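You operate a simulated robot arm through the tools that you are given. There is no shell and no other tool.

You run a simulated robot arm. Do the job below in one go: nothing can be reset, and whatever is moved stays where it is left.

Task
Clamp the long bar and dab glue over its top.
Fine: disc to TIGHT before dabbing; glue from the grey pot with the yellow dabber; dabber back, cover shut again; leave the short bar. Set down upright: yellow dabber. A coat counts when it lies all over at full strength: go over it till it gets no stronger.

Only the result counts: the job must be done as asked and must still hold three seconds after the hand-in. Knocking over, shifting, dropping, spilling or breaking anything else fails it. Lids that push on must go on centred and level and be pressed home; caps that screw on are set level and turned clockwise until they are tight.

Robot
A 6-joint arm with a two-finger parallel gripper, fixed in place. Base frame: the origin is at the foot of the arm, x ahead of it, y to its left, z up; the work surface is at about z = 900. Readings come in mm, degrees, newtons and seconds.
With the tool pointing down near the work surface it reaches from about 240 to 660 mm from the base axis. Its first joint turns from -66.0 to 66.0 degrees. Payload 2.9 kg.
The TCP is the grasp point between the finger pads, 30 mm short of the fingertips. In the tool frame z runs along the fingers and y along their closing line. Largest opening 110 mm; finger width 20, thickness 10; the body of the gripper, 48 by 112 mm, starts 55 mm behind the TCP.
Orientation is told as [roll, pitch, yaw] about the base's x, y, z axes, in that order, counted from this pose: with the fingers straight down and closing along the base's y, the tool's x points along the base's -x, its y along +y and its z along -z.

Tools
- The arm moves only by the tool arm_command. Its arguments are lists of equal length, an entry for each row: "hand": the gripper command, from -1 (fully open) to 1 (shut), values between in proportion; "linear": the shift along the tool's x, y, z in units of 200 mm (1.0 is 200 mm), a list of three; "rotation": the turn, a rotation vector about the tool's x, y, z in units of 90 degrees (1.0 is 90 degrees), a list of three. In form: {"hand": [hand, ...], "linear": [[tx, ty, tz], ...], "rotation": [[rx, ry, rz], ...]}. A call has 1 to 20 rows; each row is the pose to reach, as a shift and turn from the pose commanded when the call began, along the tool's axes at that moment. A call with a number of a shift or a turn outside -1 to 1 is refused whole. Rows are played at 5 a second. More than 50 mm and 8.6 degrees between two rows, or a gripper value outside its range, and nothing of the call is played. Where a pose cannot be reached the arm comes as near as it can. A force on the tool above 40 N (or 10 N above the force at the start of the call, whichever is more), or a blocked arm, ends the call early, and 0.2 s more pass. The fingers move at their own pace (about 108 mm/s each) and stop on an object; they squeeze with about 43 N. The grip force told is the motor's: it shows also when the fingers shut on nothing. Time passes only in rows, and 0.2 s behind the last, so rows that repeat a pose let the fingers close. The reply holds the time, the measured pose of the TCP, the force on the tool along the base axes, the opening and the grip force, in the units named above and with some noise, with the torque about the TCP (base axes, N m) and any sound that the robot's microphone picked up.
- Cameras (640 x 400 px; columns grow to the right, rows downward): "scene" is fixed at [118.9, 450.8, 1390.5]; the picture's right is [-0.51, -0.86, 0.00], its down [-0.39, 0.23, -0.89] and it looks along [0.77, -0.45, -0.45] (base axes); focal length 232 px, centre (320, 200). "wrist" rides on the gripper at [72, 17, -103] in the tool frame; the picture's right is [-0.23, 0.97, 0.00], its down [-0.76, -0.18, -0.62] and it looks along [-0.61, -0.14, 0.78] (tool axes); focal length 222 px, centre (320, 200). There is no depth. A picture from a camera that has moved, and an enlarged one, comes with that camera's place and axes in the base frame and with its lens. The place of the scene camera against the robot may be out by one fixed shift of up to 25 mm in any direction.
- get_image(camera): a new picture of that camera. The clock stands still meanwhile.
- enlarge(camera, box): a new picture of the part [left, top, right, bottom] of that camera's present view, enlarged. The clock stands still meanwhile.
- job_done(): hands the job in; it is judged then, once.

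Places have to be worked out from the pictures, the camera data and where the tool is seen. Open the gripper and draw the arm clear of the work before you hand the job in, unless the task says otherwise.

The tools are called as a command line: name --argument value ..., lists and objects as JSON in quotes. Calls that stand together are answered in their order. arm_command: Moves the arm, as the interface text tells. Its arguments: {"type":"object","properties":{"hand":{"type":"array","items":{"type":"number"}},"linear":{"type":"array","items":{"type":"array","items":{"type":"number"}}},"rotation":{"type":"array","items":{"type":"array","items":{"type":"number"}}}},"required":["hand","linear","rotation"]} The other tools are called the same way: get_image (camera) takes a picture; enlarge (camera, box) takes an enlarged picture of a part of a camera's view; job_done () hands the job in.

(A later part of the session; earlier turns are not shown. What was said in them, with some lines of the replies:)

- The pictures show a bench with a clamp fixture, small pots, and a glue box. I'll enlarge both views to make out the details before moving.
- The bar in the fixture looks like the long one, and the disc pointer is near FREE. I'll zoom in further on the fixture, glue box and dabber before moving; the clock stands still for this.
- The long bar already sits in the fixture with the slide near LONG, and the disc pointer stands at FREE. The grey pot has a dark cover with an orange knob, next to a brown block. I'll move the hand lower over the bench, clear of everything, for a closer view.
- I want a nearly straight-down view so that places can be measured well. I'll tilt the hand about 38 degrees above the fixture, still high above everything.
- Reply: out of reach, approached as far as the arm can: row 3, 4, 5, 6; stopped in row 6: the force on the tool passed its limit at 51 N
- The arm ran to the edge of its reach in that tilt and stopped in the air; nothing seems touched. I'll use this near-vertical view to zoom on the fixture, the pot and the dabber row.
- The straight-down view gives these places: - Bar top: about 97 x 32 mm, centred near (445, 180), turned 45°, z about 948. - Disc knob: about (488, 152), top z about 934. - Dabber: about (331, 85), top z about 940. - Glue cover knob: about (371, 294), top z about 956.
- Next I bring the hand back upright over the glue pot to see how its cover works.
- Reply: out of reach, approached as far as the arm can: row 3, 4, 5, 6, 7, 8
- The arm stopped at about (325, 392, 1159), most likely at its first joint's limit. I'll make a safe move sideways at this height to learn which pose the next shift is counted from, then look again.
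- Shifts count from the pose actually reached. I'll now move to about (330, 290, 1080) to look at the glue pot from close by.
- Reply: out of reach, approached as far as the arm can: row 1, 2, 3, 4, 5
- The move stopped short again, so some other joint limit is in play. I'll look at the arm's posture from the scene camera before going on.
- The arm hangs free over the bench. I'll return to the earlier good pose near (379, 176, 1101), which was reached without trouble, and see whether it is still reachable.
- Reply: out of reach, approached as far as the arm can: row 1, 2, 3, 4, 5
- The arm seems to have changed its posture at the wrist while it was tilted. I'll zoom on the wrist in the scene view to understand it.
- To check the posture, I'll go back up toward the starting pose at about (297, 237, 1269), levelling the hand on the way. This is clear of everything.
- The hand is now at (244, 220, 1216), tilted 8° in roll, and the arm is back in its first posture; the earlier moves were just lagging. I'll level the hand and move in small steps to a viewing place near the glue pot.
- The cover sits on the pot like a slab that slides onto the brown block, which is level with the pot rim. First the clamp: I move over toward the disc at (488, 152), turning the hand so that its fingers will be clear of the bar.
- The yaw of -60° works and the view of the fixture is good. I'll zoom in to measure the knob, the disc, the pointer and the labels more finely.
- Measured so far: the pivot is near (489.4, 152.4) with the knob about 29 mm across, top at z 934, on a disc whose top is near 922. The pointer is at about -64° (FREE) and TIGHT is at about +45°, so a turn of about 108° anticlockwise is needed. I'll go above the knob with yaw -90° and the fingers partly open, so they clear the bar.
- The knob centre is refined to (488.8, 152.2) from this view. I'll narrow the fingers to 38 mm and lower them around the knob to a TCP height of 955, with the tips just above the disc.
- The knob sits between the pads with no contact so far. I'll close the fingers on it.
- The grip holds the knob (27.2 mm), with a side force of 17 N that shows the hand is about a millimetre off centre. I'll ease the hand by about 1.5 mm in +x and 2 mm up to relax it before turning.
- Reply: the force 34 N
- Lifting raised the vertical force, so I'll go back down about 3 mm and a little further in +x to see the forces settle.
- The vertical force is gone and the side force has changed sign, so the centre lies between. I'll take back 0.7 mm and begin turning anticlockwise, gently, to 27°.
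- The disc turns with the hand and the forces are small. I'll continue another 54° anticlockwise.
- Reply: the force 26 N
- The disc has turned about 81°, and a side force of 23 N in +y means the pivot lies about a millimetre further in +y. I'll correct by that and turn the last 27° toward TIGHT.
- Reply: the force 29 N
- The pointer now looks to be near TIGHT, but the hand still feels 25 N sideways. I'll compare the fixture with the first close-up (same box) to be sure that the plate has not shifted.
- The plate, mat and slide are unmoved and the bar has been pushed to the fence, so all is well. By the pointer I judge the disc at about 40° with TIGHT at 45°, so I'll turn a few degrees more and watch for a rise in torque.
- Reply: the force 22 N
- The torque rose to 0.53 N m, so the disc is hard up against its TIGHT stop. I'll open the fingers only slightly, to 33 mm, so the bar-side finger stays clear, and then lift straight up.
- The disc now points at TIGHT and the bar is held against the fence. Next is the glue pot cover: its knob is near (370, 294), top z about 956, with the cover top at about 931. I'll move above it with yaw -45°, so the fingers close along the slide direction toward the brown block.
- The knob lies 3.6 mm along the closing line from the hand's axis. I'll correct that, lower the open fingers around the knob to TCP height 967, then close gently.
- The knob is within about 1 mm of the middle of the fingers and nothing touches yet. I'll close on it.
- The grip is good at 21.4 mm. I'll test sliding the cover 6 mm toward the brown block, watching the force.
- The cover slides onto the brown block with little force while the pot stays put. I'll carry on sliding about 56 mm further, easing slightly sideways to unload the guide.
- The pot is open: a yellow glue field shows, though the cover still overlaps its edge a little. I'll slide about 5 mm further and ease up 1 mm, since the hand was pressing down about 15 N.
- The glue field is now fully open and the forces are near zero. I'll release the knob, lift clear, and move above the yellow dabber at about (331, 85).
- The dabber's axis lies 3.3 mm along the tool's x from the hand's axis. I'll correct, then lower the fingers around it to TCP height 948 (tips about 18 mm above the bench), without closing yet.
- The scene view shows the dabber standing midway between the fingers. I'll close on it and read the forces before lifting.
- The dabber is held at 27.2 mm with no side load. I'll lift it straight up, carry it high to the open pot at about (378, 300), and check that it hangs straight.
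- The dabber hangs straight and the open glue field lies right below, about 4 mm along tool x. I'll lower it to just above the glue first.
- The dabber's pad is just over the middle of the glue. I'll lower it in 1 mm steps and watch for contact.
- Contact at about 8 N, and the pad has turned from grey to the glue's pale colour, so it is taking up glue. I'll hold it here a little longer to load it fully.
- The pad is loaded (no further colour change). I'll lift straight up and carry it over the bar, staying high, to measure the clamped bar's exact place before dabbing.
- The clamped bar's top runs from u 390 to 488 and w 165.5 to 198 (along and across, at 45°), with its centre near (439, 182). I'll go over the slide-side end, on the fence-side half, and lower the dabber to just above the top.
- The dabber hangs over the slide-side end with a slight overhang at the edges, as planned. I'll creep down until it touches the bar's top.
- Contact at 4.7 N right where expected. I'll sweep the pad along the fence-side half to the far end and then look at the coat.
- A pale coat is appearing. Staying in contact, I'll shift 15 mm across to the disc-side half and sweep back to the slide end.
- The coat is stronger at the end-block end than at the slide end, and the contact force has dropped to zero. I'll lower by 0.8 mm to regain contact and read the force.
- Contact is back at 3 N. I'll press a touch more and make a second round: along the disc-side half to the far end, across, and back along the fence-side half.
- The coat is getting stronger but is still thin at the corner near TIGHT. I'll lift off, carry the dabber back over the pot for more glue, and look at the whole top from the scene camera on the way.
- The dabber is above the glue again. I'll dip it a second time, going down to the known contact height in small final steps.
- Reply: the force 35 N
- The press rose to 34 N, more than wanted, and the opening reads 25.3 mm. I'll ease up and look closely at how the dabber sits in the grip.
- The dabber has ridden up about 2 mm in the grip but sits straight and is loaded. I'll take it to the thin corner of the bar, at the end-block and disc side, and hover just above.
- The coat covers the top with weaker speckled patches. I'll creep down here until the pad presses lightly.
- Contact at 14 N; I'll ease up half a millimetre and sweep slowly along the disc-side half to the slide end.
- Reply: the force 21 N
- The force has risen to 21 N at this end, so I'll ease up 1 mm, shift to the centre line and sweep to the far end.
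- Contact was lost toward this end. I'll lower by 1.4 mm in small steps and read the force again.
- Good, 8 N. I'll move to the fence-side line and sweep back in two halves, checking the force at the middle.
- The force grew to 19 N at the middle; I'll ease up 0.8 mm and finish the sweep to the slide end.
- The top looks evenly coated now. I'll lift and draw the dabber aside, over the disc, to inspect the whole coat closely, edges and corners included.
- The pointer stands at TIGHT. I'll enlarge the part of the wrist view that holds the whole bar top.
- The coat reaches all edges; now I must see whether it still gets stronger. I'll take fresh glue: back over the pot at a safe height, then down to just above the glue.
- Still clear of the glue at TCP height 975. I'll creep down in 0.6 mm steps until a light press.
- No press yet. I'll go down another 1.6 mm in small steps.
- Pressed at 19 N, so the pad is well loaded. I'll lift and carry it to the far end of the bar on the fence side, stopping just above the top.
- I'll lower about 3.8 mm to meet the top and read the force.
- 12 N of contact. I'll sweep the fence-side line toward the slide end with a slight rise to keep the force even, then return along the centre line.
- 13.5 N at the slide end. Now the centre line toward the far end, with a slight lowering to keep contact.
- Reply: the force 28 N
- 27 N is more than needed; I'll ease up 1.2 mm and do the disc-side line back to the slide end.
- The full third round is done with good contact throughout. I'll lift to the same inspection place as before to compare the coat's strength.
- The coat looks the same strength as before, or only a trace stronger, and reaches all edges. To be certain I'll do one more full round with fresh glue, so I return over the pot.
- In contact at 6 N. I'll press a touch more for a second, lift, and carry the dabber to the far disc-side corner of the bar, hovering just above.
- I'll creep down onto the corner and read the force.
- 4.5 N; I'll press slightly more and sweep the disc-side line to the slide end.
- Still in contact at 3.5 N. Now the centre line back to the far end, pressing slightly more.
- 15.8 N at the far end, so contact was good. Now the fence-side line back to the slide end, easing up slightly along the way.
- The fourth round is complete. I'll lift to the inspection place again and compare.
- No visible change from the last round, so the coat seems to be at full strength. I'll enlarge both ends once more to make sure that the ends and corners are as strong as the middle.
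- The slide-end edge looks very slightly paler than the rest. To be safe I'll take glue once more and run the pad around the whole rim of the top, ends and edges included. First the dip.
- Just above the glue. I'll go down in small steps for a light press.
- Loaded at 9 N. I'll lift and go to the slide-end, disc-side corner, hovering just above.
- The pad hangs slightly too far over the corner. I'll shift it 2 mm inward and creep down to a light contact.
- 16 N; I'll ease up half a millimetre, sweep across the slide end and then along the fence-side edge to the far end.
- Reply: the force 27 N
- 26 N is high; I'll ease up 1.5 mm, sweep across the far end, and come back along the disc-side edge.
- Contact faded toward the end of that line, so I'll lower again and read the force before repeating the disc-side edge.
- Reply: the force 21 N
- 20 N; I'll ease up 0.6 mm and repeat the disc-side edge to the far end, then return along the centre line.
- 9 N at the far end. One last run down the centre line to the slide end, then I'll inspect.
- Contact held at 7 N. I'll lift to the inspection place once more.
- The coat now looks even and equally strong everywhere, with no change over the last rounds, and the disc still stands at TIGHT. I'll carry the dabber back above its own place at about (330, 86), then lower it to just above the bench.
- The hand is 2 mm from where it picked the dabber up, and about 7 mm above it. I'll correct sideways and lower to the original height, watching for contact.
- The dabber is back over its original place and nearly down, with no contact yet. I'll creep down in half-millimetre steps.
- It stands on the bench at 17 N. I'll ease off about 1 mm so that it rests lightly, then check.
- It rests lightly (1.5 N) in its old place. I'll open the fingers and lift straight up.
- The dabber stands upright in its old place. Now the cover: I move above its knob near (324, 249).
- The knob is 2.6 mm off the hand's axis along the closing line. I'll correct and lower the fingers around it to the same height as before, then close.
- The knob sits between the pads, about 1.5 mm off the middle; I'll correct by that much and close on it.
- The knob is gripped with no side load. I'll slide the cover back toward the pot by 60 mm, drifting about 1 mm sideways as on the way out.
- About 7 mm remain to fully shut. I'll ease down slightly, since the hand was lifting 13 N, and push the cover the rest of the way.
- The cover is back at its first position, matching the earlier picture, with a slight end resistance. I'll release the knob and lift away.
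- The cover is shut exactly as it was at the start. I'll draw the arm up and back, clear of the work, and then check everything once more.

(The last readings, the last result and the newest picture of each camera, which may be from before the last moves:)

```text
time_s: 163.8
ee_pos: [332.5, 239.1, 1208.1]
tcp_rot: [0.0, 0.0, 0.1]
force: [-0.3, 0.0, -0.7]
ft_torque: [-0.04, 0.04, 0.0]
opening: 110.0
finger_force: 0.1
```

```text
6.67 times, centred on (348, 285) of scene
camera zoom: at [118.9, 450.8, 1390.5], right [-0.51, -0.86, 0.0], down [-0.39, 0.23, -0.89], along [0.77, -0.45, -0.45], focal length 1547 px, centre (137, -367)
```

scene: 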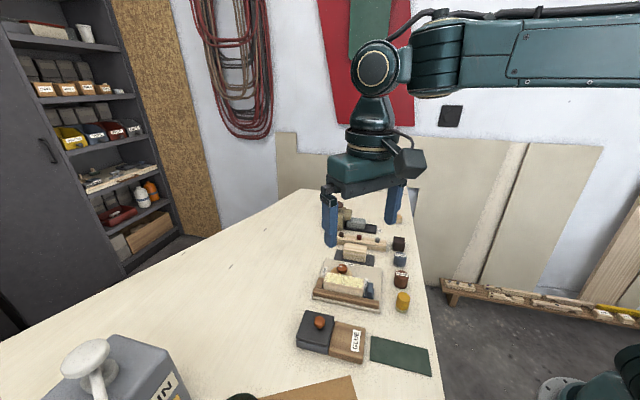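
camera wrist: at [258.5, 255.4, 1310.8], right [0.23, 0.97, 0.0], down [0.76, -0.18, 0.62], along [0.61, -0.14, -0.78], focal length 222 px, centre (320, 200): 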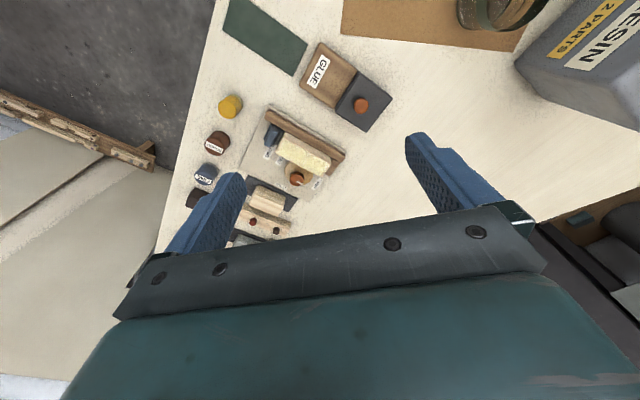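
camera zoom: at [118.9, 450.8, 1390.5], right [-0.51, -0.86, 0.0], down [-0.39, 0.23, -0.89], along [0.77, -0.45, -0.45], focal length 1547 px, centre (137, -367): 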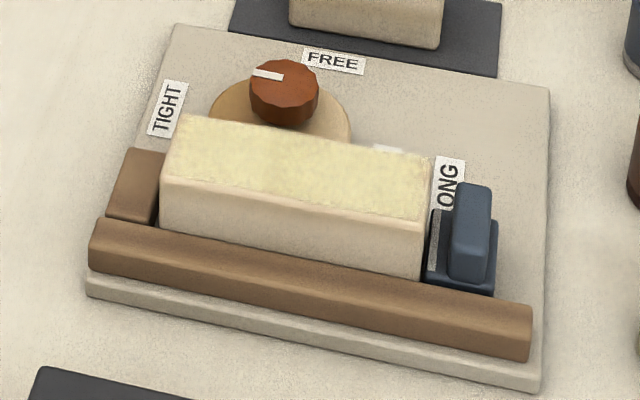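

The fixture, bar and disc look right. One last close look at the coat and the neighbouring items, now that the hand no longer shades them.

enlarge --camera "scene" --box '[320, 260, 375, 295]'

enlarge --camera "wrist" --box '[255, 110, 345, 190]'

enlarge --camera "scene" --box '[280, 190, 440, 290]'

```text
11.43 times, centred on (348, 278) of scene
camera zoom: at [118.9, 450.8, 1390.5], right [-0.51, -0.86, 0.0], down [-0.39, 0.23, -0.89], along [0.77, -0.45, -0.45], focal length 2653 px, centre (6, -686)
```

zoom: 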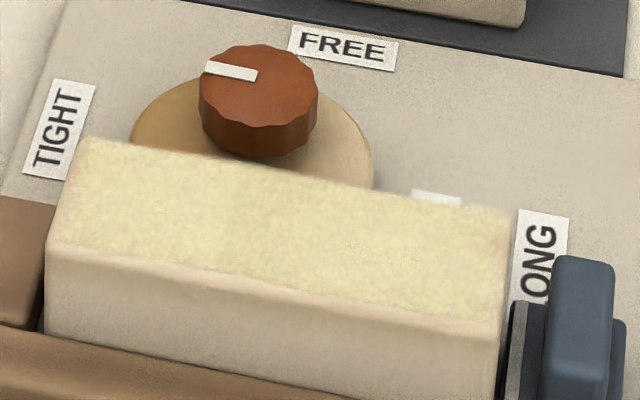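

```text
5.00 times, centred on (300, 150) of wrist
camera zoom: at [258.5, 255.4, 1310.8], right [0.23, 0.97, 0.0], down [0.76, -0.18, 0.62], along [0.61, -0.14, -0.78], focal length 1111 px, centre (420, 450)
```

zoom: 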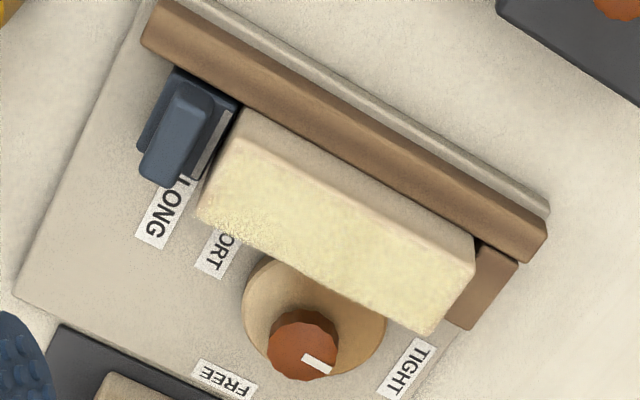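

```text
4.00 times, centred on (360, 240) of scene
camera zoom: at [118.9, 450.8, 1390.5], right [-0.51, -0.86, 0.0], down [-0.39, 0.23, -0.89], along [0.77, -0.45, -0.45], focal length 928 px, centre (160, 40)
```

zoom: 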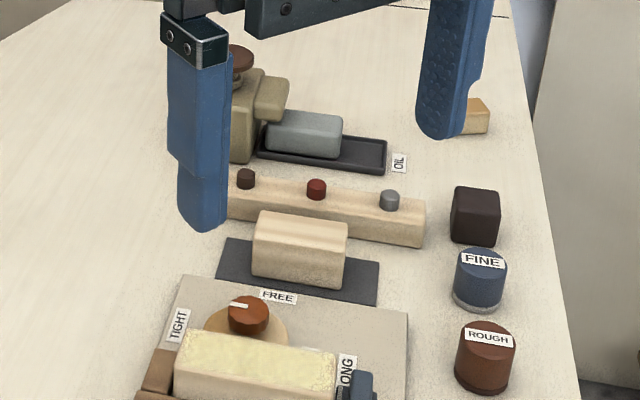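

Everything is in place. I notice a faint seam across the coat at about 60% of its length, so I'll enlarge it to be sure both sides are equally strong.

enlarge --camera "scene" --box '[328, 264, 352, 284]'

enlarge --camera "wrist" --box '[285, 130, 345, 180]'

enlarge --camera "scene" --box '[348, 268, 372, 288]'

```text
16.00 times, centred on (340, 274) of scene
camera zoom: at [118.9, 450.8, 1390.5], right [-0.51, -0.86, 0.0], down [-0.39, 0.23, -0.89], along [0.77, -0.45, -0.45], focal length 3714 px, centre (0, -984)
```

zoom: 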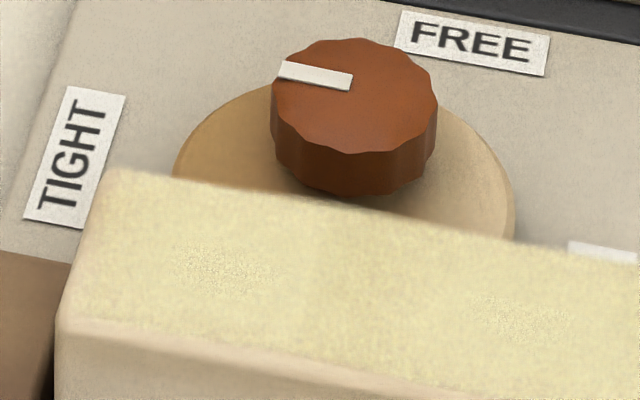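

```text
8.00 times, centred on (315, 155) of wrist
camera zoom: at [258.5, 255.4, 1310.8], right [0.23, 0.97, 0.0], down [0.76, -0.18, 0.62], along [0.61, -0.14, -0.78], focal length 1777 px, centre (360, 560)
```

zoom: 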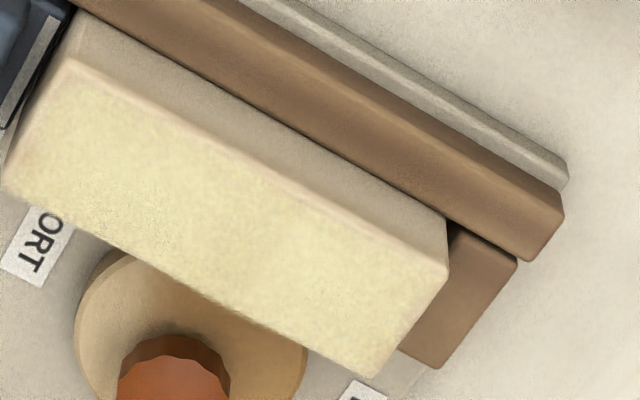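

```text
16.00 times, centred on (360, 278) of scene
camera zoom: at [118.9, 450.8, 1390.5], right [-0.51, -0.86, 0.0], down [-0.39, 0.23, -0.89], along [0.77, -0.45, -0.45], focal length 3714 px, centre (-320, -1048)
```

zoom: 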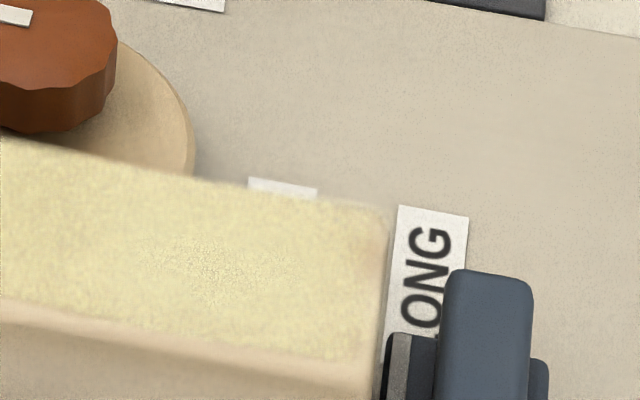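

The coat is the same pale yellow on both sides and out to all the edges. The disc pointer lies parallel to the bar, at TIGHT. The dabber stands upright in its old place, the cover is shut, the short bar is untouched, and the arm is open and clear, so I hand the job in.

job_done

```text
The job is handed in.
```

I clamped the long bar, gave its top an even coat of glue, and handed the job in. I don't have the verdict.

- **Clamp:** the disc was turned from FREE to TIGHT before any dabbing, until it met its end stop. The pointer still stands at TIGHT.
- **Bar movement:** during dabbing, friction moved the bar about 3 mm along the fixture, toward the end block. At the end it sat against the fence, still held by the disc.
- **Glue:** I used the yellow dabber and the grey pot, with five dips and several rounds over the top, including a final run around all the edges. The coat's colour did not change over the last three rounds, so I judged it at full strength. That is by eye from the pictures.
- **Dabber:** it stands upright within about 1 mm of where it started.
- **Cover:** it is shut and matches the first picture of the pot.
- **Everything else:** the short bar and the other items were not touched, and the arm is open and clear of the work.
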